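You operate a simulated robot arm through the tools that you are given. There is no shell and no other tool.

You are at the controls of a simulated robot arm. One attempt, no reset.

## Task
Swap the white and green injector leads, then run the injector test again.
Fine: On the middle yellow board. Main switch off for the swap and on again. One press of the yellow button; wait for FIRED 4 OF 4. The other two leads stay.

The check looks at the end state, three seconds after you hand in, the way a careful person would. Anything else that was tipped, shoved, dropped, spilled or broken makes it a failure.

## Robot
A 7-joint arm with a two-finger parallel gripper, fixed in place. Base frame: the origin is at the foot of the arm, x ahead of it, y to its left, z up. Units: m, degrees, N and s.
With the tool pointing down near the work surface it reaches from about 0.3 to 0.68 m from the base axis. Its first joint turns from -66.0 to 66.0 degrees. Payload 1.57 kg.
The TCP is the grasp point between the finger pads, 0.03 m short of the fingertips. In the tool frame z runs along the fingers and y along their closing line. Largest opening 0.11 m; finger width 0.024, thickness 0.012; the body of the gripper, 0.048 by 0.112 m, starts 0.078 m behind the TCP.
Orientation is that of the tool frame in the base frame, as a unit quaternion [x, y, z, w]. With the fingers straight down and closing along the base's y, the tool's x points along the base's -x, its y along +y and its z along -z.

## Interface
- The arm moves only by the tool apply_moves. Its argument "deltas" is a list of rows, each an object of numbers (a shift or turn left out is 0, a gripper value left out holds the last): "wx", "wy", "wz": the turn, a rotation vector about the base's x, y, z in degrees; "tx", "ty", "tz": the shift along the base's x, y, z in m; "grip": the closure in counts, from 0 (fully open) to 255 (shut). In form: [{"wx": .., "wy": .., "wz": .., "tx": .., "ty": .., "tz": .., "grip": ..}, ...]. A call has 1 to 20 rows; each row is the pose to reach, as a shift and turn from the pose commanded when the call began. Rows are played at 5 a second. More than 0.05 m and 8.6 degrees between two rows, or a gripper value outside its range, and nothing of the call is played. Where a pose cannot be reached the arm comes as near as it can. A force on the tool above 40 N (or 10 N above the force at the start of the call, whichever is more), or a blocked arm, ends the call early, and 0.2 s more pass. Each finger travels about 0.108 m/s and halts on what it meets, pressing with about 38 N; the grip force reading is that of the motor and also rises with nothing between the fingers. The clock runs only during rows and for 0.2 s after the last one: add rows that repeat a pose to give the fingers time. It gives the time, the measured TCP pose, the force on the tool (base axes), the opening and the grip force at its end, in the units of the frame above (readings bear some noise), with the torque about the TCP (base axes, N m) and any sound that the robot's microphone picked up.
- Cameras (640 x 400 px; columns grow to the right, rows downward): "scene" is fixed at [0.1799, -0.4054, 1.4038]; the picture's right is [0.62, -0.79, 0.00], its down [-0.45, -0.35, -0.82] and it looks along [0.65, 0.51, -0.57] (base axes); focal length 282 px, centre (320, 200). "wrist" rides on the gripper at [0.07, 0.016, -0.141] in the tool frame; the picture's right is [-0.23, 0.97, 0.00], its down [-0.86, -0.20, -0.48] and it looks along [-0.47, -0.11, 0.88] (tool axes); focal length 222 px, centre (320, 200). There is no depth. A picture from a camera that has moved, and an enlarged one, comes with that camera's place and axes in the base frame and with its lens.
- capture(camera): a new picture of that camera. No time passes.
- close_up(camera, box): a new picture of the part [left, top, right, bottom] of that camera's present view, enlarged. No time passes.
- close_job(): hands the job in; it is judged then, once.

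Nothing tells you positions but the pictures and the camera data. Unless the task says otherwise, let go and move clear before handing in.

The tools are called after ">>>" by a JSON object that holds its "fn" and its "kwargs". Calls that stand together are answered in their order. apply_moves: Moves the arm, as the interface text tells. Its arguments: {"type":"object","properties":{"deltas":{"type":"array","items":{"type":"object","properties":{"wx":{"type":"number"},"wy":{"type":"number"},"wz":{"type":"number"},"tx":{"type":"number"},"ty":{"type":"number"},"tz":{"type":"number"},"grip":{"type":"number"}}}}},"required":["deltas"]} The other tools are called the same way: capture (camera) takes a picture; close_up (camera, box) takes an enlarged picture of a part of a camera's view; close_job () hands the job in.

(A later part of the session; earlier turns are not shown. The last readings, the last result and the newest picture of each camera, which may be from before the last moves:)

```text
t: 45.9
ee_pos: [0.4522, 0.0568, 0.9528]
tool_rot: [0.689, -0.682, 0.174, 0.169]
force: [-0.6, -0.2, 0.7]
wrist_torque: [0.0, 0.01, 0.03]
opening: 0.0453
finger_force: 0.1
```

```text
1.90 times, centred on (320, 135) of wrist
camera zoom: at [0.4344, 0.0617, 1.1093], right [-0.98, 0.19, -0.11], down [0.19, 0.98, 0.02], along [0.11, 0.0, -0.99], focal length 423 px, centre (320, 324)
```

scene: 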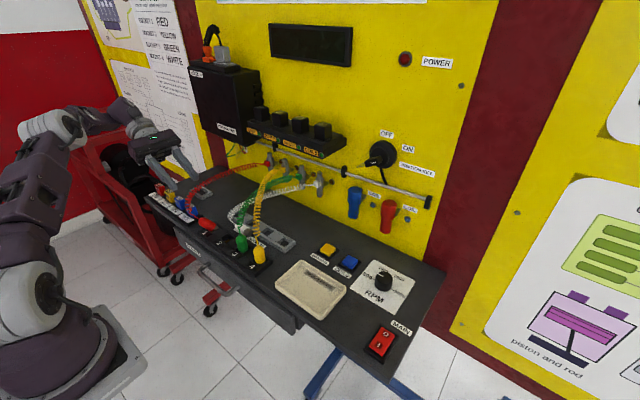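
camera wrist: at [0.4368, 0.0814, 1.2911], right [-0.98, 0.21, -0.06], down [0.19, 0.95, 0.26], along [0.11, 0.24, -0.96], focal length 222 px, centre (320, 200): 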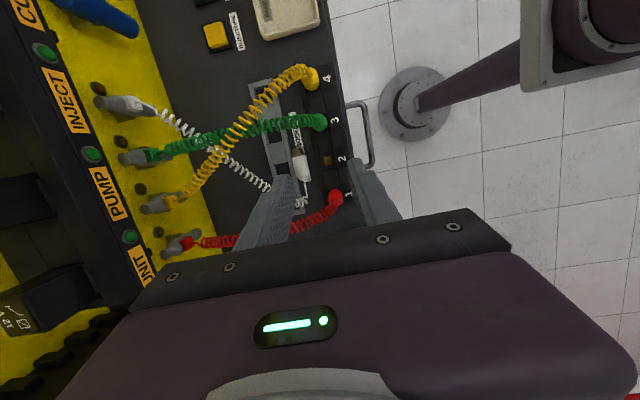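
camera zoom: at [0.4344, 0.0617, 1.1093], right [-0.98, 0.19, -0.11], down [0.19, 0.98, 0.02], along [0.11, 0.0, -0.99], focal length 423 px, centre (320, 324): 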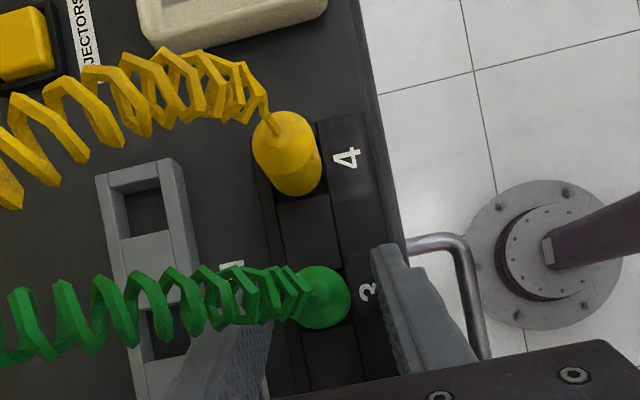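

Green still stands. I'll check that red, partly hidden behind the gripper, has not moved.

>>> {"fn": "close_up", "kwargs": {"camera": "scene", "box": [220, 200, 280, 260]}}

>>> {"fn": "close_up", "kwargs": {"camera": "scene", "box": [220, 190, 260, 240]}}

>>> {"fn": "capture", "kwargs": {"camera": "wrist"}}

```text
6.67 times, centred on (250, 230) of scene
camera zoom: at [0.1799, -0.4054, 1.4038], right [0.62, -0.79, 0.0], down [-0.45, -0.35, -0.82], along [0.65, 0.51, -0.57], focal length 1883 px, centre (787, 0)
```

zoom: 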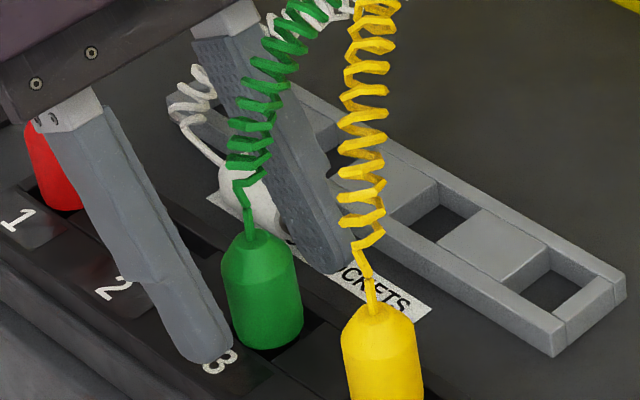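

```text
8.00 times, centred on (240, 215) of scene
camera zoom: at [0.1799, -0.4054, 1.4038], right [0.62, -0.79, 0.0], down [-0.45, -0.35, -0.82], along [0.65, 0.51, -0.57], focal length 2260 px, centre (960, 80)
```

zoom: 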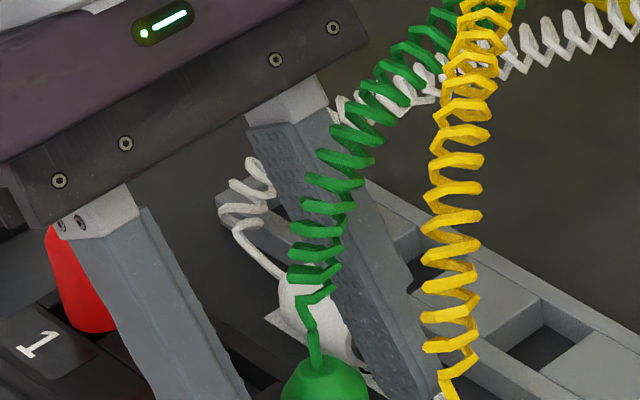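

```text
taken
camera wrist: at [0.4344, 0.0617, 1.1093], right [-0.98, 0.19, -0.11], down [0.19, 0.98, 0.02], along [0.11, 0.0, -0.99], focal length 222 px, centre (320, 200)
```

wrist: 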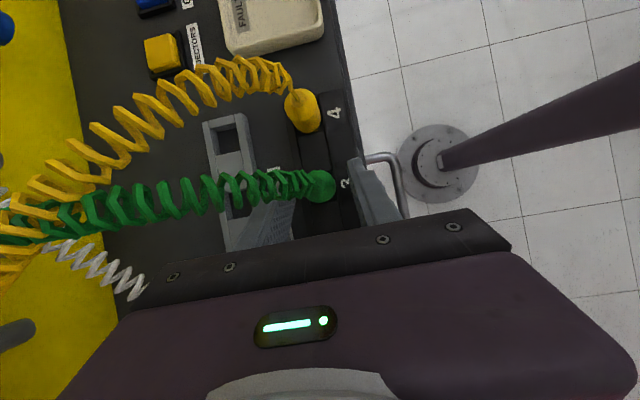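

Red is exactly where it was. I'll grip green at this lean and lift it clear of the block.

>>> {"fn": "apply_moves", "kwargs": {"deltas": [{"grip": 180}, {"grip": 200}, {"grip": 230}, {"grip": 255}, {"grip": 255}, {"tz": 0.006}, {"tz": 0.015}, {"tz": 0.025}, {"tz": 0.035}, {"tz": 0.035}]}}

>>> {"fn": "close_up", "kwargs": {"camera": "scene", "box": [210, 160, 300, 260]}}

>>> {"fn": "capture", "kwargs": {"camera": "wrist"}}

```text
t: 48.1
ee_pos: [0.4517, 0.0572, 0.9896]
tool_rot: [0.69, -0.682, 0.173, 0.169]
force: [0.6, -0.1, -0.4]
wrist_torque: [0.02, -0.02, 0.01]
opening: 0.0219
finger_force: 35.4
```

```text
4.00 times, centred on (255, 210) of scene
camera zoom: at [0.1799, -0.4054, 1.4038], right [0.62, -0.79, 0.0], down [-0.45, -0.35, -0.82], along [0.65, 0.51, -0.57], focal length 1130 px, centre (580, 160)
```

zoom: 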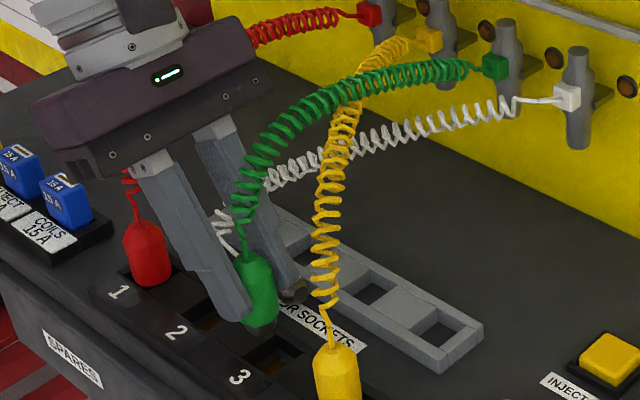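

```text
taken
camera wrist: at [0.434, 0.0617, 1.1451], right [-0.98, 0.19, -0.11], down [0.19, 0.98, 0.02], along [0.11, 0.0, -0.99], focal length 222 px, centre (320, 200)
```

wrist: 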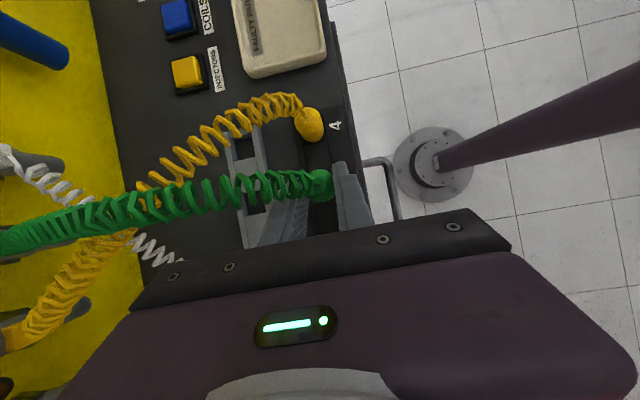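

Lifting green showed its coil passing through yellow's, so the cables do not collide with each other; only the gripper has to avoid them. Green hangs upright, so I'll carry it straight back to above the rack cell behind socket 3.

>>> {"fn": "apply_moves", "kwargs": {"deltas": [{"tz": -0.01, "tx": 0.01}, {"tz": -0.012, "tx": 0.03}, {"tz": -0.012, "tx": 0.05}, {"tz": -0.012, "tx": 0.07}, {"tz": -0.012, "tx": 0.082}, {"tz": -0.012, "tx": 0.082}]}}

>>> {"fn": "close_up", "kwargs": {"camera": "scene", "box": [220, 160, 310, 260]}}

>>> {"fn": "close_up", "kwargs": {"camera": "scene", "box": [240, 190, 300, 240]}}

>>> {"fn": "capture", "kwargs": {"camera": "wrist"}}

```text
t: 49.5
ee_pos: [0.5322, 0.0566, 0.9755]
tool_rot: [0.69, -0.682, 0.173, 0.168]
force: [-0.1, 1.0, -0.6]
wrist_torque: [0.0, 0.03, 0.02]
opening: 0.0219
finger_force: 34.2
```

```text
4.00 times, centred on (265, 210) of scene
camera zoom: at [0.1799, -0.4054, 1.4038], right [0.62, -0.79, 0.0], down [-0.45, -0.35, -0.82], along [0.65, 0.51, -0.57], focal length 1130 px, centre (540, 160)
```

zoom: 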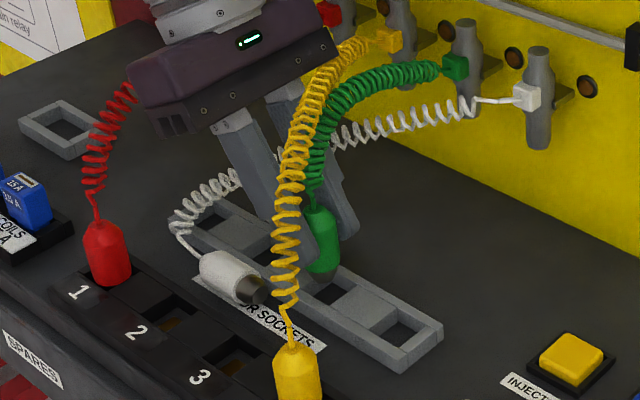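

```text
8.00 times, centred on (270, 215) of scene
camera zoom: at [0.1799, -0.4054, 1.4038], right [0.62, -0.79, 0.0], down [-0.45, -0.35, -0.82], along [0.65, 0.51, -0.57], focal length 2260 px, centre (720, 80)
```

zoom: 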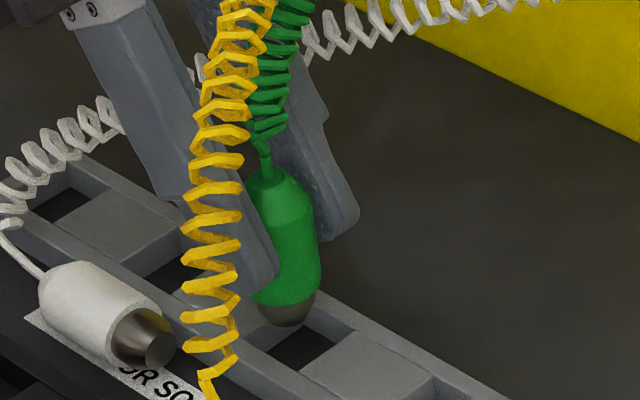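

```text
taken
camera wrist: at [0.5143, 0.0624, 1.1316], right [-0.98, 0.19, -0.11], down [0.19, 0.98, 0.02], along [0.11, 0.0, -0.99], focal length 222 px, centre (320, 200)
```

wrist: 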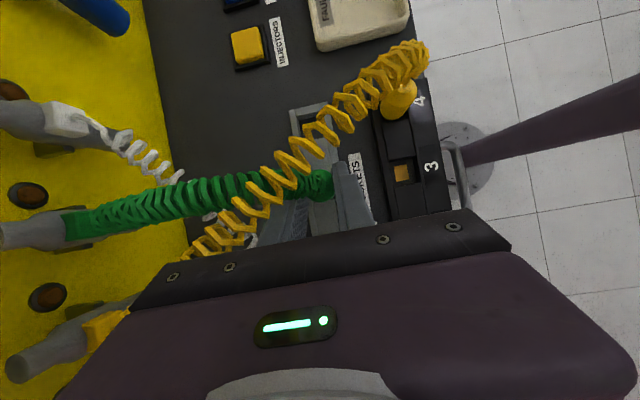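

Yellow is unmoved. The nose needs about +3 mm in x and -2 mm in y to centre on the rack cell. I'll shift and lower gently.

>>> {"fn": "apply_moves", "kwargs": {"deltas": [{"tx": 0.003, "ty": -0.0015}, {"tx": 0.003, "ty": -0.0015, "tz": -0.005}, {"tx": 0.003, "ty": -0.0015, "tz": -0.01}, {"tx": 0.003, "ty": -0.0015, "tz": -0.015}, {"tx": 0.003, "ty": -0.0015, "tz": -0.015}]}}

>>> {"fn": "close_up", "kwargs": {"camera": "scene", "box": [240, 190, 300, 240]}}

>>> {"fn": "capture", "kwargs": {"camera": "wrist"}}

```text
t: 50.7
ee_pos: [0.5366, 0.0547, 0.9604]
tool_rot: [0.69, -0.682, 0.174, 0.168]
force: [1.1, -0.3, -0.2]
wrist_torque: [0.0, 0.01, 0.05]
opening: 0.022
finger_force: 34.8
```

```text
8.00 times, centred on (270, 215) of scene
camera zoom: at [0.1799, -0.4054, 1.4038], right [0.62, -0.79, 0.0], down [-0.45, -0.35, -0.82], along [0.65, 0.51, -0.57], focal length 2260 px, centre (720, 80)
```

zoom: 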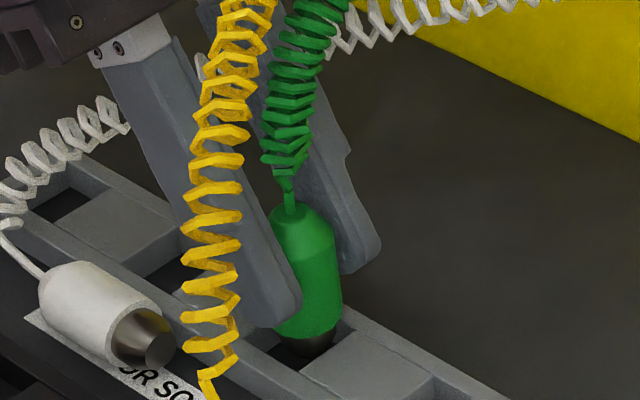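

```text
taken
camera wrist: at [0.5192, 0.0597, 1.1164], right [-0.98, 0.19, -0.11], down [0.19, 0.98, 0.02], along [0.11, 0.0, -0.99], focal length 222 px, centre (320, 200)
```

wrist: 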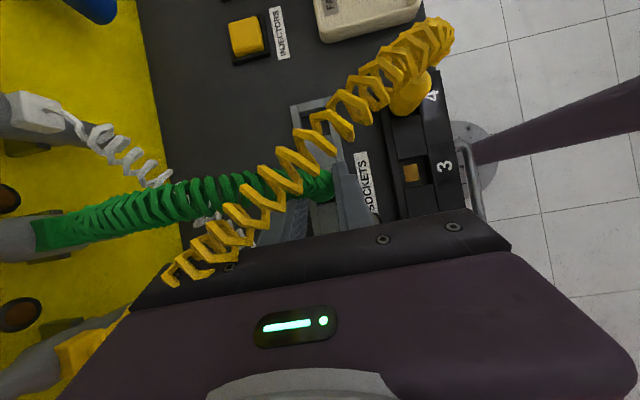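

The nose has gone into the cell. I'll lower until it touches bottom.

>>> {"fn": "apply_moves", "kwargs": {"deltas": [{"tz": -0.003}, {"tz": -0.006}, {"tz": -0.009}, {"tz": -0.011}, {"tz": -0.011}]}}

>>> {"fn": "close_up", "kwargs": {"camera": "scene", "box": [240, 190, 300, 240]}}

```text
t: 51.9
ee_pos: [0.5386, 0.0545, 0.9515]
tool_rot: [0.69, -0.682, 0.175, 0.168]
force: [2.4, 1.5, 34.5]
wrist_torque: [-0.05, -0.07, 0.06]
opening: 0.0222
finger_force: 35.5
```

```text
8.00 times, centred on (270, 215) of scene
camera zoom: at [0.1793, -0.4054, 1.4039], right [0.62, -0.79, 0.0], down [-0.45, -0.35, -0.82], along [0.65, 0.51, -0.57], focal length 2260 px, centre (720, 80)
```

zoom: 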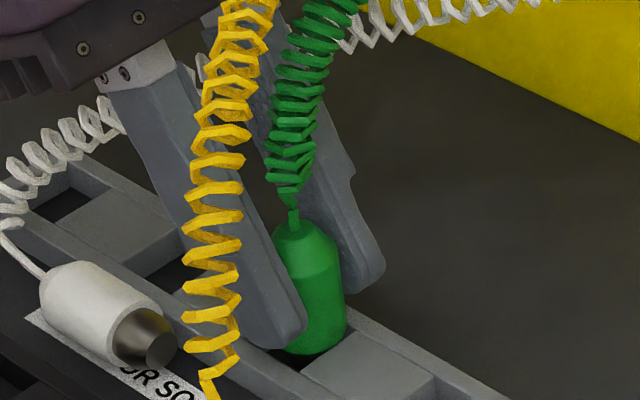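

Green stands in the rack cell. I'll ease off, open, and back out along the tool axis, staying between the green and red coils.

>>> {"fn": "apply_moves", "kwargs": {"deltas": [{"tz": 0.0015}, {"tz": 0.0015, "grip": 185}, {"tz": 0.0015, "grip": 165}, {"tz": 0.0015, "grip": 150}, {"tz": 0.0015, "grip": 150}, {"ty": 0.01, "tz": 0.002}, {"ty": 0.02, "tz": 0.004}, {"ty": 0.03, "tz": 0.015}, {"ty": 0.04, "tz": 0.035}, {"ty": 0.048, "tz": 0.055}, {"ty": 0.05, "tz": 0.09}, {"ty": 0.05, "tz": 0.13}, {"ty": 0.05, "tz": 0.16}, {"ty": 0.05, "tz": 0.16}]}}

>>> {"fn": "capture", "kwargs": {"camera": "scene"}}

>>> {"fn": "close_up", "kwargs": {"camera": "scene", "box": [190, 160, 310, 265]}}

>>> {"fn": "capture", "kwargs": {"camera": "wrist"}}

```text
t: 54.9
ee_pos: [0.5396, 0.1051, 1.1085]
tool_rot: [0.69, -0.682, 0.174, 0.169]
force: [-1.0, 0.1, -0.5]
wrist_torque: [0.02, -0.02, 0.0]
opening: 0.0452
finger_force: 0.0
```

```text
taken
```

scene: 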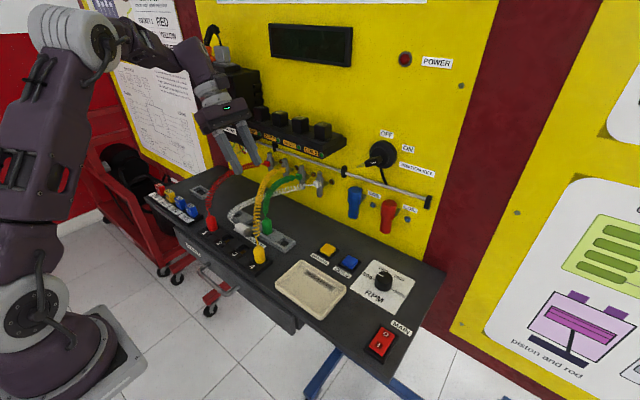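

```text
3.81 times, centred on (250, 212) of scene
camera zoom: at [0.1799, -0.4054, 1.4038], right [0.62, -0.79, 0.0], down [-0.45, -0.35, -0.82], along [0.65, 0.51, -0.57], focal length 1076 px, centre (587, 152)
```

zoom: 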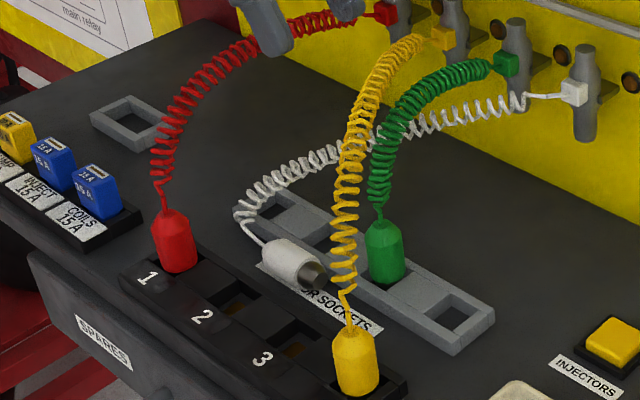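

```text
taken
camera wrist: at [0.5222, 0.1096, 1.2647], right [-0.98, 0.19, -0.11], down [0.19, 0.98, 0.02], along [0.11, 0.0, -0.99], focal length 222 px, centre (320, 200)
```

wrist: 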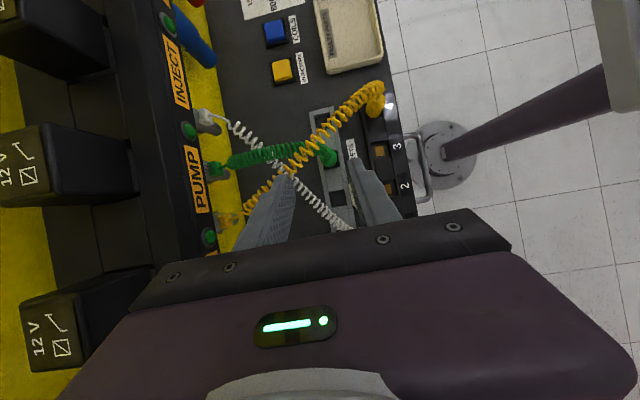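

Green stands parked in the rack cell, and sockets 2 and 3 are empty. White lies at x≈0.506 from y≈0.088 (nose) to 0.146 (tail). I'll bring the tool vertical above its tail half.

>>> {"fn": "apply_moves", "kwargs": {"deltas": [{"wx": 7, "tx": -0.01, "ty": 0.007}, {"wx": 14, "tx": -0.02, "ty": 0.014}, {"wx": 21, "tx": -0.03, "ty": 0.02}, {"wx": 28.3, "tx": -0.0335, "ty": 0.026}, {"wx": 28.3, "tx": -0.0335, "ty": 0.026, "tz": -0.04}, {"wx": 28.3, "tx": -0.0335, "ty": 0.026, "tz": -0.07}, {"wx": 28.3, "tx": -0.0335, "ty": 0.026, "tz": -0.07}]}}

>>> {"fn": "capture", "kwargs": {"camera": "wrist"}}

>>> {"fn": "close_up", "kwargs": {"camera": "scene", "box": [190, 130, 310, 250]}}

>>> {"fn": "close_up", "kwargs": {"camera": "wrist", "box": [230, 100, 410, 240]}}

```text
t: 56.5
ee_pos: [0.5042, 0.1324, 1.0384]
tool_rot: [0.71, -0.704, 0.002, -0.006]
force: [-0.2, 0.1, -0.1]
wrist_torque: [0.0, -0.03, 0.03]
opening: 0.0454
finger_force: 0.0
```

```text
taken
camera wrist: at [0.4869, 0.0617, 1.1778], right [-0.98, 0.22, -0.01], down [0.19, 0.85, 0.48], along [0.11, 0.47, -0.87], focal length 222 px, centre (320, 200)
```

wrist: 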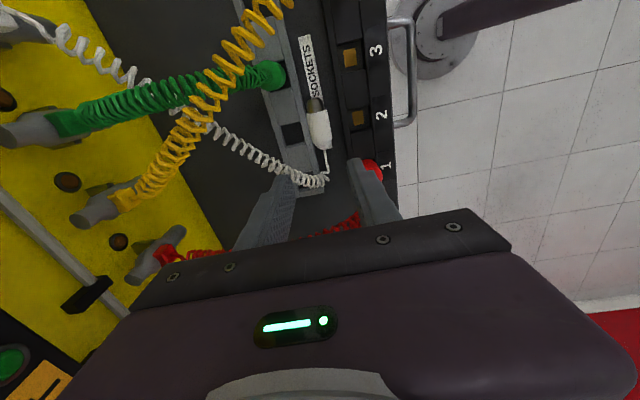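

```text
3.33 times, centred on (250, 190) of scene
camera zoom: at [0.1799, -0.4054, 1.4038], right [0.62, -0.79, 0.0], down [-0.45, -0.35, -0.82], along [0.65, 0.51, -0.57], focal length 942 px, centre (553, 233)
```

zoom: 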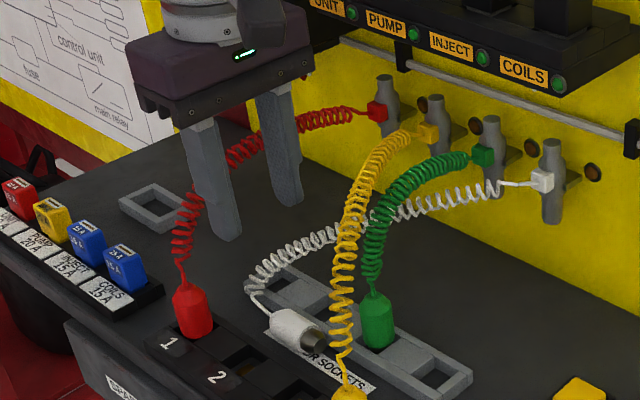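

```text
2.86 times, centred on (320, 170) of wrist
camera zoom: at [0.4869, 0.0617, 1.1778], right [-0.98, 0.22, -0.01], down [0.19, 0.85, 0.48], along [0.11, 0.47, -0.87], focal length 635 px, centre (320, 286)
```

zoom: 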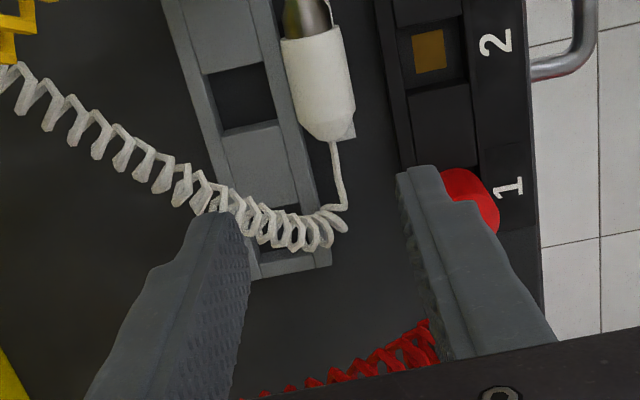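

White's body runs from y≈0.096 to 0.132 at x≈0.502, with its coil clear of the finger path. I'll descend straight over its rear half.

>>> {"fn": "apply_moves", "kwargs": {"deltas": [{"ty": -0.006, "tx": -0.001, "tz": -0.03}, {"ty": -0.006, "tx": -0.001, "tz": -0.06}, {"ty": -0.006, "tx": -0.001, "tz": -0.085}, {"ty": -0.006, "tx": -0.001, "tz": -0.1}, {"ty": -0.006, "tx": -0.001, "tz": -0.109}, {"ty": -0.006, "tx": -0.001, "tz": -0.109}]}}

>>> {"fn": "close_up", "kwargs": {"camera": "scene", "box": [200, 160, 300, 250]}}

>>> {"fn": "close_up", "kwargs": {"camera": "wrist", "box": [230, 80, 410, 240]}}

```text
t: 57.6
ee_pos: [0.5061, 0.126, 0.943]
tool_rot: [0.711, -0.703, 0.005, -0.007]
force: [-3.5, -2.9, 15.4]
wrist_torque: [-0.21, 0.69, 0.08]
opening: 0.0487
finger_force: 2.1
stopped in row 5: the force on the tool passed its limit at 70 N (the readings are from after the stop); the commanded pose is now the measured one
```

```text
4.44 times, centred on (250, 205) of scene
camera zoom: at [0.1795, -0.4055, 1.4038], right [0.62, -0.79, 0.0], down [-0.45, -0.35, -0.82], along [0.65, 0.51, -0.57], focal length 1255 px, centre (631, 178)
```

zoom: 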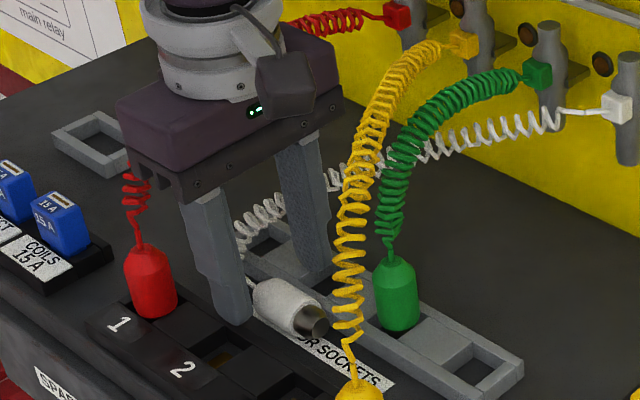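

```text
2.50 times, centred on (320, 160) of wrist
camera zoom: at [0.487, 0.0552, 1.083], right [-0.98, 0.22, -0.02], down [0.18, 0.86, 0.49], along [0.12, 0.47, -0.87], focal length 555 px, centre (320, 300)
```

zoom: 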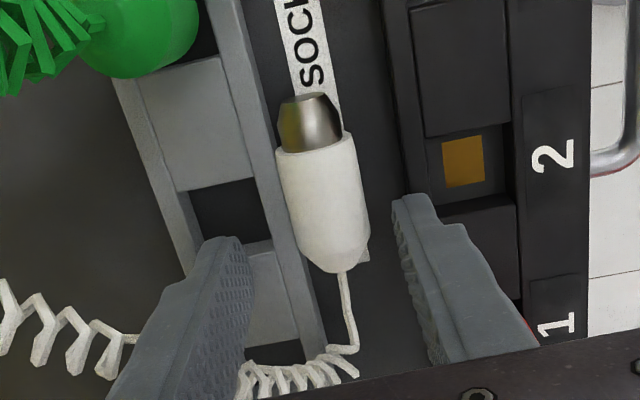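

The right finger landed on the rack's front wall, because white lies in a groove only about 38 mm wide between block and rack, with no room for fingers beside its body. Its straight wire stub behind the tail is thin enough to grip there, though, and lifting by that would let the plug hang nose-down. I'll rise, narrow the fingers and line up over the stub.

>>> {"fn": "apply_moves", "kwargs": {"deltas": [{"tz": 0.03}, {"tz": 0.06}, {"tz": 0.085, "wx": 4, "tx": -0.003, "ty": 0.008, "grip": 228}, {"tz": 0.085, "wx": 8, "tx": -0.0065, "ty": 0.018}, {"tz": 0.085, "wx": 8, "tx": -0.0065, "ty": 0.018}, {"tz": 0.055, "wx": 8, "tx": -0.0065, "ty": 0.018}, {"tz": 0.035, "wx": 8, "tx": -0.0065, "ty": 0.018}, {"tz": 0.035, "wx": 8, "tx": -0.0065, "ty": 0.018}]}}

>>> {"fn": "capture", "kwargs": {"camera": "wrist"}}

>>> {"fn": "close_up", "kwargs": {"camera": "scene", "box": [190, 150, 310, 260]}}

>>> {"fn": "close_up", "kwargs": {"camera": "wrist", "box": [250, 120, 390, 250]}}

```text
t: 59.4
ee_pos: [0.4971, 0.1424, 0.9792]
tool_rot: [0.709, -0.702, -0.044, -0.057]
force: [-0.2, -0.4, -0.3]
wrist_torque: [-0.01, -0.01, 0.04]
opening: 0.0118
finger_force: 0.1
```

```text
taken
camera wrist: at [0.4785, 0.0532, 1.1075], right [-0.98, 0.22, 0.01], down [0.18, 0.78, 0.6], along [0.12, 0.59, -0.8], focal length 222 px, centre (320, 200)
```

wrist: 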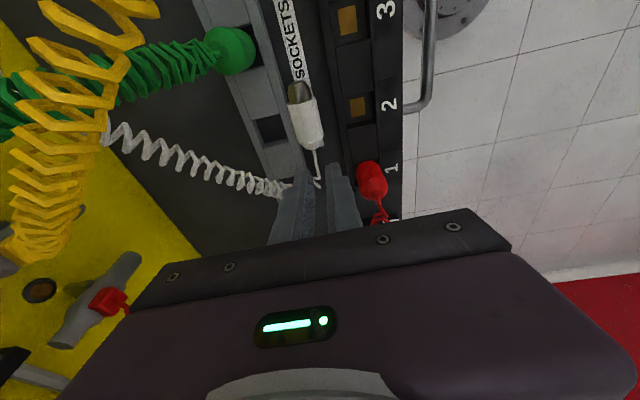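

```text
3.64 times, centred on (250, 205) of scene
camera zoom: at [0.1799, -0.4054, 1.4038], right [0.62, -0.79, 0.0], down [-0.45, -0.35, -0.82], along [0.65, 0.51, -0.57], focal length 1027 px, centre (574, 182)
```

zoom: 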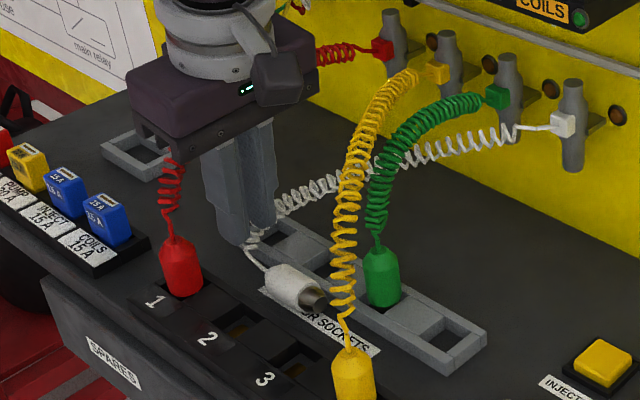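

```text
3.08 times, centred on (320, 185) of wrist
camera zoom: at [0.4785, 0.0532, 1.1075], right [-0.98, 0.22, 0.01], down [0.18, 0.78, 0.6], along [0.12, 0.59, -0.8], focal length 684 px, centre (320, 246)
```

zoom: 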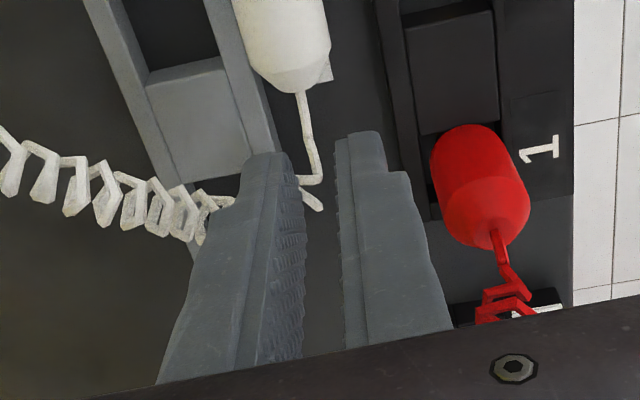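

Triangulating the wire stub shows it rises from white's tail to a bend at about (0.499, 0.154, 0.935), above the rack top. So I can pinch it without going into the groove. I'll lower around it and close.

>>> {"fn": "apply_moves", "kwargs": {"deltas": [{"tx": 0.0015, "ty": -0.0015, "tz": 0, "grip": 208}, {"tx": 0.0015, "ty": -0.0015, "tz": -0.01}, {"tx": 0.0015, "ty": -0.0015, "tz": -0.02}, {"tx": 0.0015, "ty": -0.0015, "tz": -0.028}, {"tx": 0.0015, "ty": -0.0015, "tz": -0.031}, {"tx": 0.0015, "ty": -0.0015, "tz": -0.031}]}}

>>> {"fn": "close_up", "kwargs": {"camera": "scene", "box": [220, 180, 280, 240]}}

>>> {"fn": "close_up", "kwargs": {"camera": "wrist", "box": [250, 120, 390, 250]}}

```text
t: 60.8
ee_pos: [0.5003, 0.1417, 0.9476]
tool_rot: [0.709, -0.702, -0.045, -0.058]
force: [0.2, 1.0, -0.2]
wrist_torque: [0.02, 0.02, 0.02]
opening: 0.0203
finger_force: 0.0
```

```text
6.67 times, centred on (250, 210) of scene
camera zoom: at [0.1799, -0.4054, 1.4038], right [0.62, -0.79, 0.0], down [-0.45, -0.35, -0.82], along [0.65, 0.51, -0.57], focal length 1883 px, centre (787, 133)
```

zoom: 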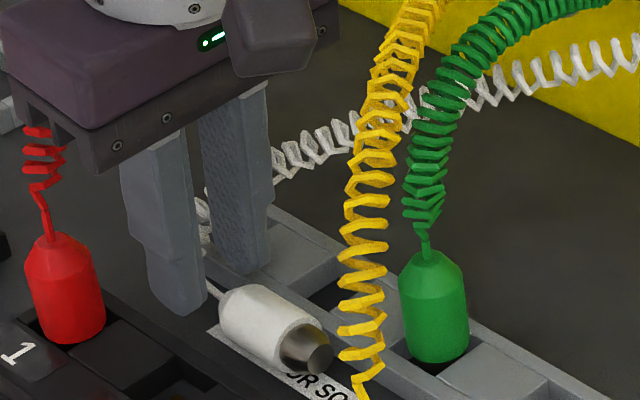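

```text
3.08 times, centred on (320, 185) of wrist
camera zoom: at [0.4824, 0.0525, 1.0754], right [-0.98, 0.22, 0.01], down [0.18, 0.78, 0.6], along [0.12, 0.59, -0.8], focal length 684 px, centre (320, 246)
```

zoom: 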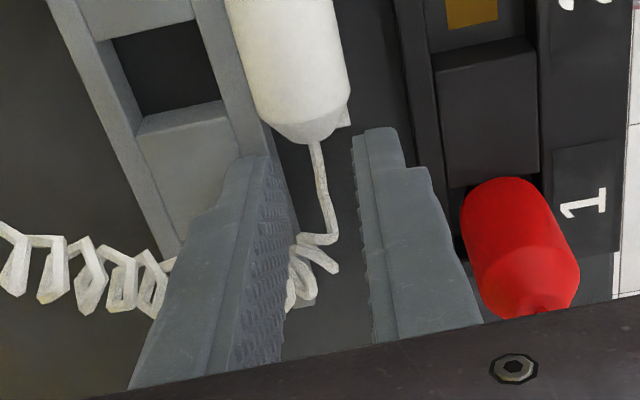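

The wire stub runs between the two fingers. I'll close on it.

>>> {"fn": "apply_moves", "kwargs": {"deltas": [{"grip": 230}, {"grip": 245}, {"grip": 255}, {"grip": 255}, {"grip": 255}]}}

>>> {"fn": "close_up", "kwargs": {"camera": "scene", "box": [220, 180, 280, 240]}}

>>> {"fn": "close_up", "kwargs": {"camera": "wrist", "box": [250, 120, 390, 250]}}

```text
t: 62.0
ee_pos: [0.5012, 0.1421, 0.9473]
tool_rot: [0.708, -0.702, -0.044, -0.057]
force: [0.5, -0.2, 0.1]
wrist_torque: [-0.01, 0.0, 0.01]
opening: 0.0002
finger_force: 20.5
```

```text
6.67 times, centred on (250, 210) of scene
camera zoom: at [0.1799, -0.4054, 1.4038], right [0.62, -0.79, 0.0], down [-0.45, -0.35, -0.82], along [0.65, 0.51, -0.57], focal length 1883 px, centre (787, 133)
```

zoom: 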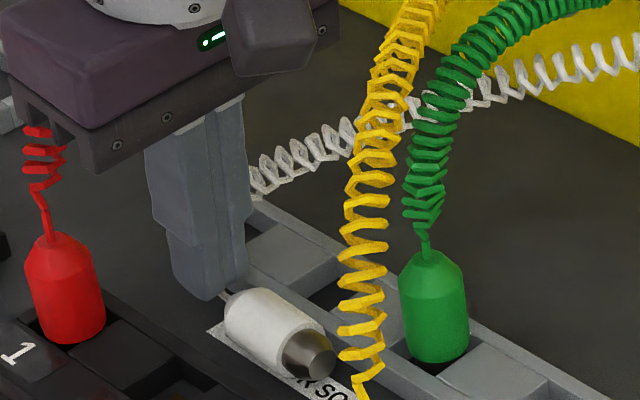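

```text
3.08 times, centred on (320, 185) of wrist
camera zoom: at [0.4825, 0.0524, 1.0756], right [-0.98, 0.22, 0.01], down [0.18, 0.78, 0.6], along [0.12, 0.59, -0.8], focal length 684 px, centre (320, 246)
```

zoom: 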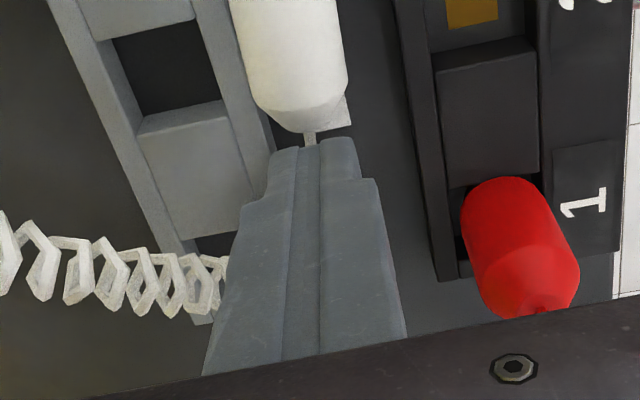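

The fingers closed fully, so the wire probably was not caught. I'll lift slightly to see whether it follows.

>>> {"fn": "apply_moves", "kwargs": {"deltas": [{"tz": 0.008}, {"tz": 0.016}, {"tz": 0.025}, {"tz": 0.025}]}}

>>> {"fn": "close_up", "kwargs": {"camera": "scene", "box": [220, 180, 280, 240]}}

>>> {"fn": "close_up", "kwargs": {"camera": "wrist", "box": [250, 120, 390, 250]}}

```text
t: 63.0
ee_pos: [0.502, 0.1435, 0.9731]
tool_rot: [0.708, -0.702, -0.045, -0.058]
force: [1.5, -1.0, -0.4]
wrist_torque: [-0.02, 0.02, 0.02]
opening: 0.0001
finger_force: 21.1
```

```text
6.67 times, centred on (250, 210) of scene
camera zoom: at [0.1799, -0.4054, 1.4038], right [0.62, -0.79, 0.0], down [-0.45, -0.35, -0.82], along [0.65, 0.51, -0.57], focal length 1883 px, centre (787, 133)
```

zoom: 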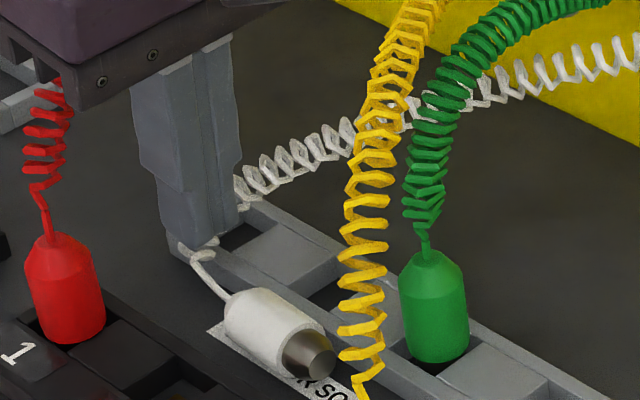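

```text
3.08 times, centred on (320, 185) of wrist
camera zoom: at [0.4835, 0.0541, 1.1005], right [-0.98, 0.22, 0.01], down [0.18, 0.78, 0.6], along [0.12, 0.59, -0.8], focal length 684 px, centre (320, 246)
```

zoom: 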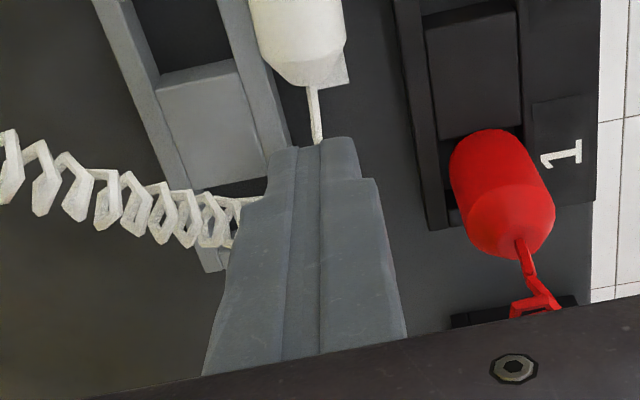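

The wire is in fact lower than I thought, rising from z≈0.907 at the tail to about 0.92, so the tips passed above it. I'll open to a narrow 10 mm gap, centre on the groove, and reach about 13 mm lower.

>>> {"fn": "apply_moves", "kwargs": {"deltas": [{"tx": -0.003, "grip": 230}, {"tx": -0.003, "tz": -0.01, "grip": 230}, {"tx": -0.003, "tz": -0.02}, {"tx": -0.003, "tz": -0.028}, {"tx": -0.003, "tz": -0.033}, {"tx": -0.003, "tz": -0.038}, {"tx": -0.003, "tz": -0.038}]}}

>>> {"fn": "close_up", "kwargs": {"camera": "scene", "box": [220, 180, 280, 240]}}

>>> {"fn": "close_up", "kwargs": {"camera": "wrist", "box": [250, 120, 390, 250]}}

```text
t: 64.2
ee_pos: [0.5017, 0.142, 0.9438]
tool_rot: [0.709, -0.701, -0.041, -0.061]
force: [-6.4, -4.1, 15.7]
wrist_torque: [-0.22, -0.02, -0.1]
opening: 0.0061
finger_force: 0.0
stopped in row 5: the force on the tool passed its limit at 51 N (the readings are from after the stop); the commanded pose is now the measured one
```

```text
6.67 times, centred on (250, 210) of scene
camera zoom: at [0.1794, -0.4056, 1.4038], right [0.62, -0.79, 0.0], down [-0.45, -0.35, -0.82], along [0.65, 0.51, -0.57], focal length 1883 px, centre (787, 133)
```

zoom: 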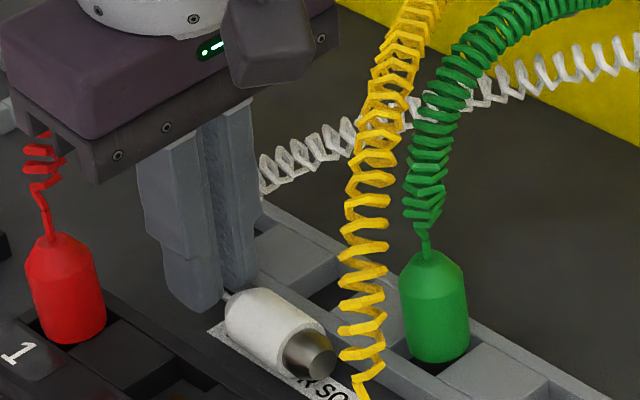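

```text
3.08 times, centred on (320, 185) of wrist
camera zoom: at [0.4812, 0.0527, 1.0718], right [-0.98, 0.22, 0.01], down [0.18, 0.78, 0.6], along [0.13, 0.59, -0.8], focal length 684 px, centre (320, 246)
```

zoom: 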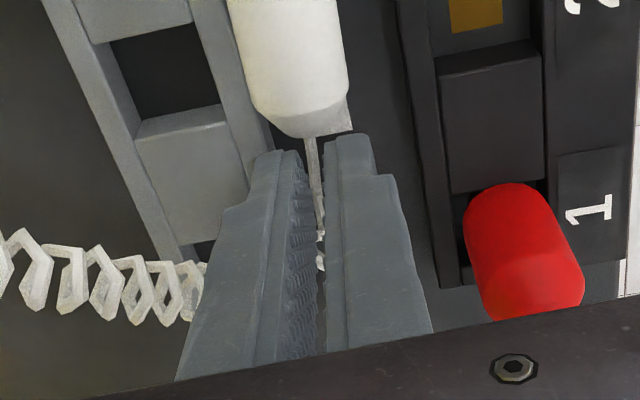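

The groove is too narrow for both fingers. Instead I'll lift white by its coil where it crosses behind the rack, letting the plug hang nose-down. I'll rise, lean slightly to +y and position above that part of the coil.

>>> {"fn": "apply_moves", "kwargs": {"deltas": [{"tz": 0.03}, {"tz": 0.065}, {"tz": 0.09, "wx": -4, "grip": 165}, {"tz": 0.1, "wx": -8, "tx": 0.02, "ty": -0.003}, {"tz": 0.1, "wx": -13, "tx": 0.045, "ty": -0.007}, {"tz": 0.1, "wx": -13, "tx": 0.066, "ty": -0.012}, {"tz": 0.07, "wx": -13, "tx": 0.066, "ty": -0.012}, {"tz": 0.055, "wx": -13, "tx": 0.066, "ty": -0.012}, {"tz": 0.055, "wx": -13, "tx": 0.066, "ty": -0.012}]}}

>>> {"fn": "capture", "kwargs": {"camera": "wrist"}}

>>> {"fn": "close_up", "kwargs": {"camera": "scene", "box": [190, 140, 310, 250]}}

>>> {"fn": "close_up", "kwargs": {"camera": "wrist", "box": [220, 80, 420, 250]}}

```text
t: 65.5
ee_pos: [0.5521, 0.1356, 1.0443]
tool_rot: [0.71, -0.703, 0.033, 0.028]
force: [-34.5, -5.7, 16.1]
wrist_torque: [0.16, -3.94, -0.81]
opening: 0.0386
finger_force: 0.0
stopped in row 6: the force on the tool passed its limit at 78 N (the readings are from after the stop); the commanded pose is now the measured one
```

```text
taken
camera wrist: at [0.534, 0.079, 1.1898], right [-0.98, 0.22, -0.03], down [0.19, 0.89, 0.4], along [0.11, 0.39, -0.91], focal length 222 px, centre (320, 200)
```

wrist: 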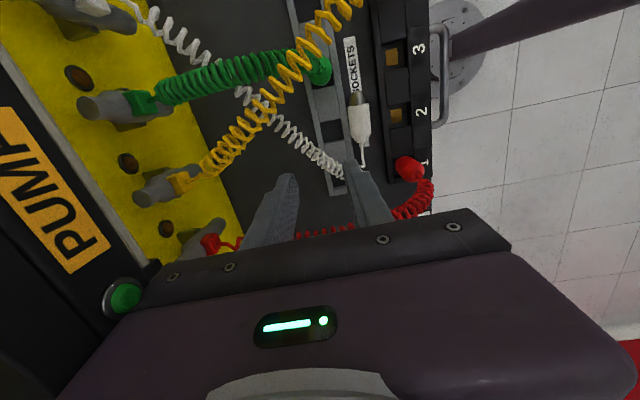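

```text
3.64 times, centred on (250, 195) of scene
camera zoom: at [0.1784, -0.4056, 1.4039], right [0.62, -0.79, 0.0], down [-0.45, -0.35, -0.82], along [0.65, 0.51, -0.57], focal length 1027 px, centre (574, 218)
```

zoom: 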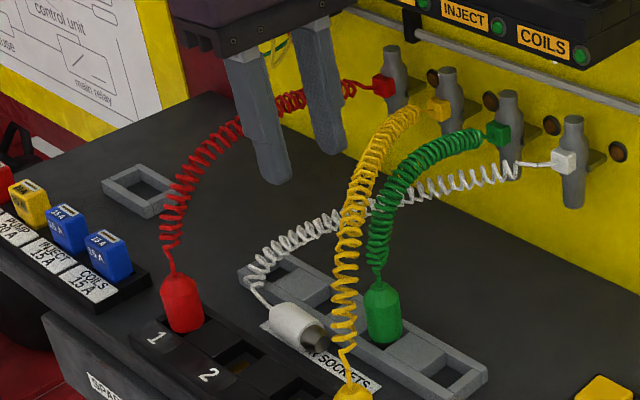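

```text
2.35 times, centred on (320, 165) of wrist
camera zoom: at [0.534, 0.079, 1.1898], right [-0.98, 0.22, -0.03], down [0.19, 0.89, 0.4], along [0.11, 0.39, -0.91], focal length 523 px, centre (320, 282)
```

zoom: 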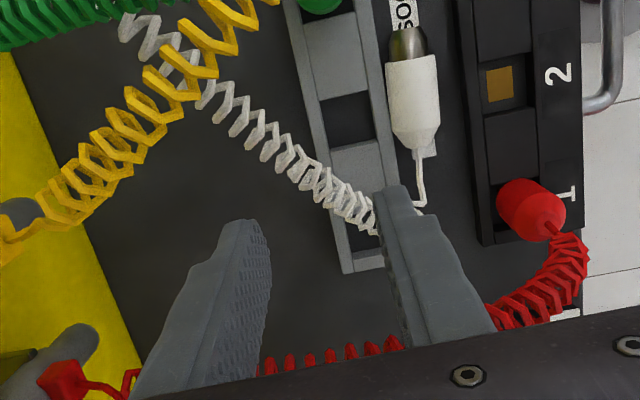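

The gripper end bumped the relay ledge on the panel, so I must stay at x below about 0.545 at this height. I'll back off and check that the relays are undisturbed.

>>> {"fn": "apply_moves", "kwargs": {"deltas": [{"tx": -0.012}, {"tx": -0.024, "wx": 3, "ty": 0.003, "grip": 148}, {"tx": -0.024, "wx": 5, "ty": 0.006}, {"tx": -0.024, "wx": 5, "ty": 0.006}]}}

>>> {"fn": "close_up", "kwargs": {"camera": "scene", "box": [180, 20, 360, 170]}}

>>> {"fn": "close_up", "kwargs": {"camera": "scene", "box": [190, 140, 310, 250]}}

>>> {"fn": "close_up", "kwargs": {"camera": "wrist", "box": [220, 80, 420, 250]}}

```text
t: 66.5
ee_pos: [0.5306, 0.1414, 1.0433]
tool_rot: [0.71, -0.704, 0.002, -0.005]
force: [0.4, -0.2, 0.4]
wrist_torque: [0.02, -0.03, -0.01]
opening: 0.0462
finger_force: 0.1
```

```text
2.67 times, centred on (270, 95) of scene
camera zoom: at [0.1799, -0.4054, 1.4038], right [0.62, -0.79, 0.0], down [-0.45, -0.35, -0.82], along [0.65, 0.51, -0.57], focal length 753 px, centre (453, 480)
```

zoom: 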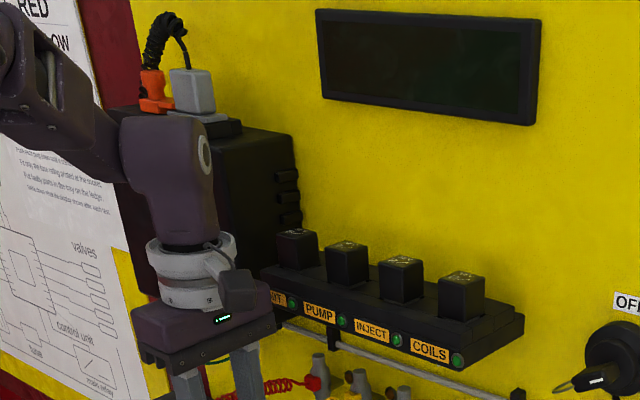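

```text
3.64 times, centred on (250, 195) of scene
camera zoom: at [0.1799, -0.4054, 1.4038], right [0.62, -0.79, 0.0], down [-0.45, -0.35, -0.82], along [0.65, 0.51, -0.57], focal length 1027 px, centre (574, 218)
```

zoom: 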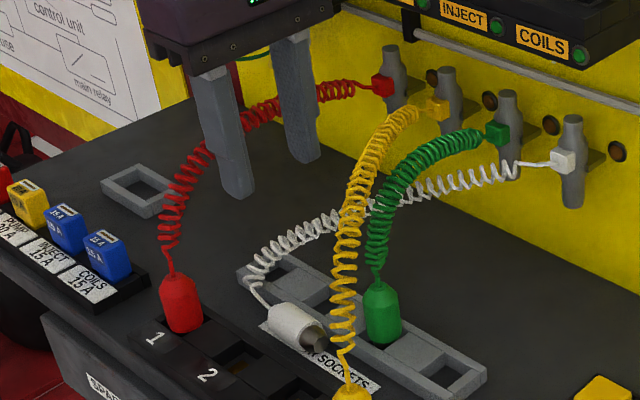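

```text
2.35 times, centred on (320, 165) of wrist
camera zoom: at [0.5121, 0.0719, 1.1829], right [-0.98, 0.22, -0.01], down [0.19, 0.86, 0.48], along [0.11, 0.47, -0.88], focal length 523 px, centre (320, 282)
```

zoom: 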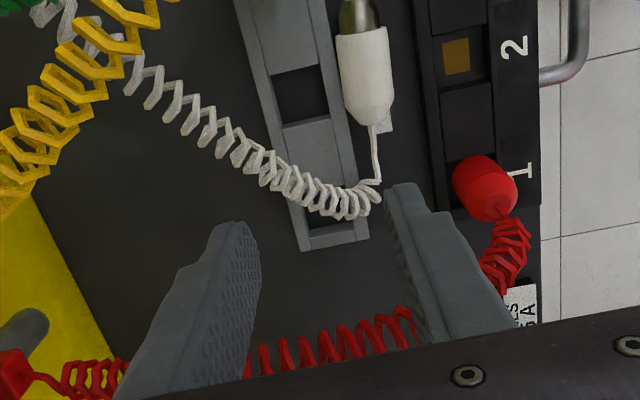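

The relays are fine. White's coil crosses the rack at about (0.544, 0.148). I'll lower there with the fingers open around it.

>>> {"fn": "apply_moves", "kwargs": {"deltas": [{"tx": 0.006, "ty": 0.003, "tz": -0.02}, {"tx": 0.012, "ty": 0.005, "tz": -0.045}, {"tx": 0.016, "ty": 0.006, "tz": -0.07}, {"tx": 0.016, "ty": 0.006, "tz": -0.085}, {"tx": 0.016, "ty": 0.006, "tz": -0.094}, {"tx": 0.016, "ty": 0.006, "tz": -0.094}]}}

>>> {"fn": "close_up", "kwargs": {"camera": "scene", "box": [190, 140, 310, 250]}}

>>> {"fn": "close_up", "kwargs": {"camera": "wrist", "box": [220, 80, 420, 250]}}

```text
t: 67.9
ee_pos: [0.5454, 0.1467, 0.9489]
tool_rot: [0.711, -0.704, 0.003, -0.005]
force: [0.7, -0.1, 0.1]
wrist_torque: [-0.02, -0.01, 0.0]
opening: 0.0458
finger_force: 0.0
```

```text
3.64 times, centred on (250, 195) of scene
camera zoom: at [0.1799, -0.4054, 1.4038], right [0.62, -0.79, 0.0], down [-0.45, -0.35, -0.82], along [0.65, 0.51, -0.57], focal length 1027 px, centre (574, 218)
```

zoom: 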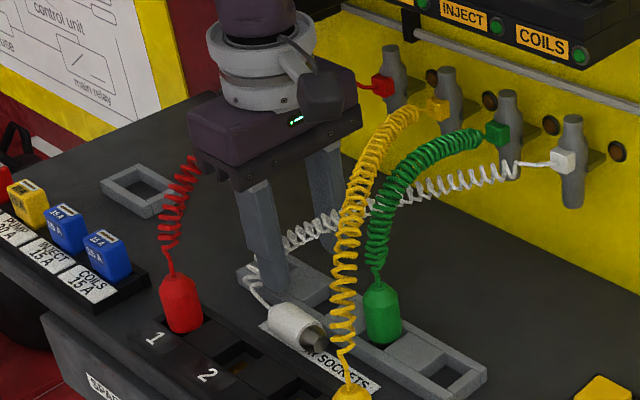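

```text
2.35 times, centred on (320, 165) of wrist
camera zoom: at [0.5284, 0.077, 1.0889], right [-0.98, 0.22, -0.01], down [0.19, 0.86, 0.48], along [0.11, 0.47, -0.88], focal length 523 px, centre (320, 282)
```

zoom: 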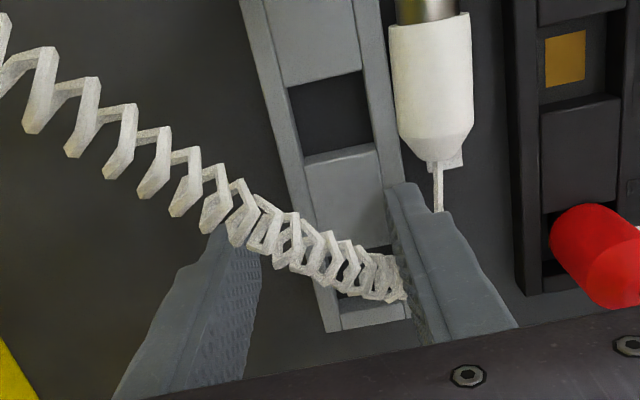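

The coil lies across between the fingers. I'll close on it.

>>> {"fn": "apply_moves", "kwargs": {"deltas": [{"grip": 190}, {"grip": 220}, {"grip": 240}, {"grip": 255}, {"grip": 255}]}}

>>> {"fn": "close_up", "kwargs": {"camera": "wrist", "box": [220, 80, 420, 250]}}

>>> {"fn": "close_up", "kwargs": {"camera": "scene", "box": [190, 140, 310, 250]}}

```text
t: 69.1
ee_pos: [0.5469, 0.1473, 0.948]
tool_rot: [0.71, -0.704, 0.003, -0.004]
force: [-0.5, 0.2, -0.3]
wrist_torque: [-0.02, -0.03, 0.01]
opening: 0.0
finger_force: 21.6
```

```text
2.35 times, centred on (320, 165) of wrist
camera zoom: at [0.5284, 0.077, 1.089], right [-0.98, 0.22, -0.01], down [0.19, 0.86, 0.48], along [0.11, 0.47, -0.88], focal length 523 px, centre (320, 282)
```

zoom: 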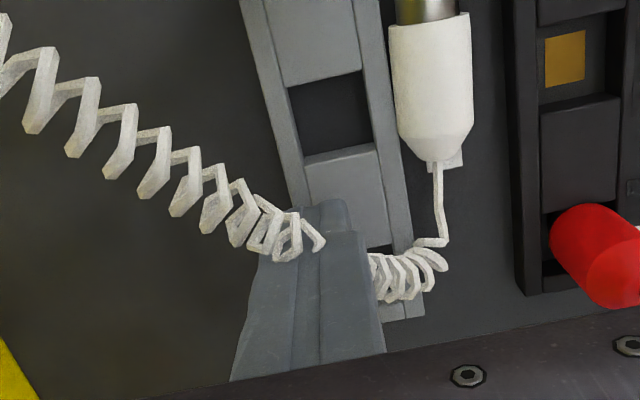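

```text
3.64 times, centred on (250, 195) of scene
camera zoom: at [0.1799, -0.4054, 1.4038], right [0.62, -0.79, 0.0], down [-0.45, -0.35, -0.82], along [0.65, 0.51, -0.57], focal length 1027 px, centre (574, 218)
```

zoom: 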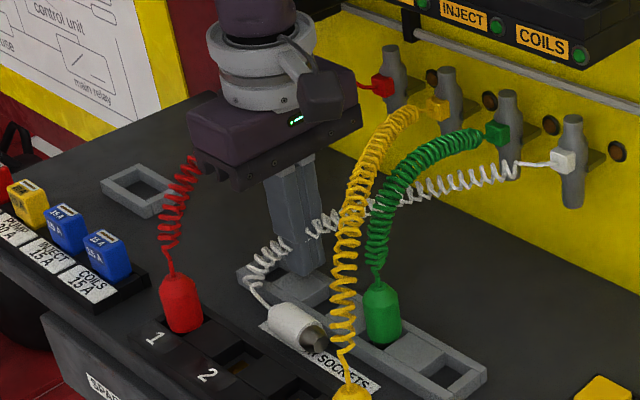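

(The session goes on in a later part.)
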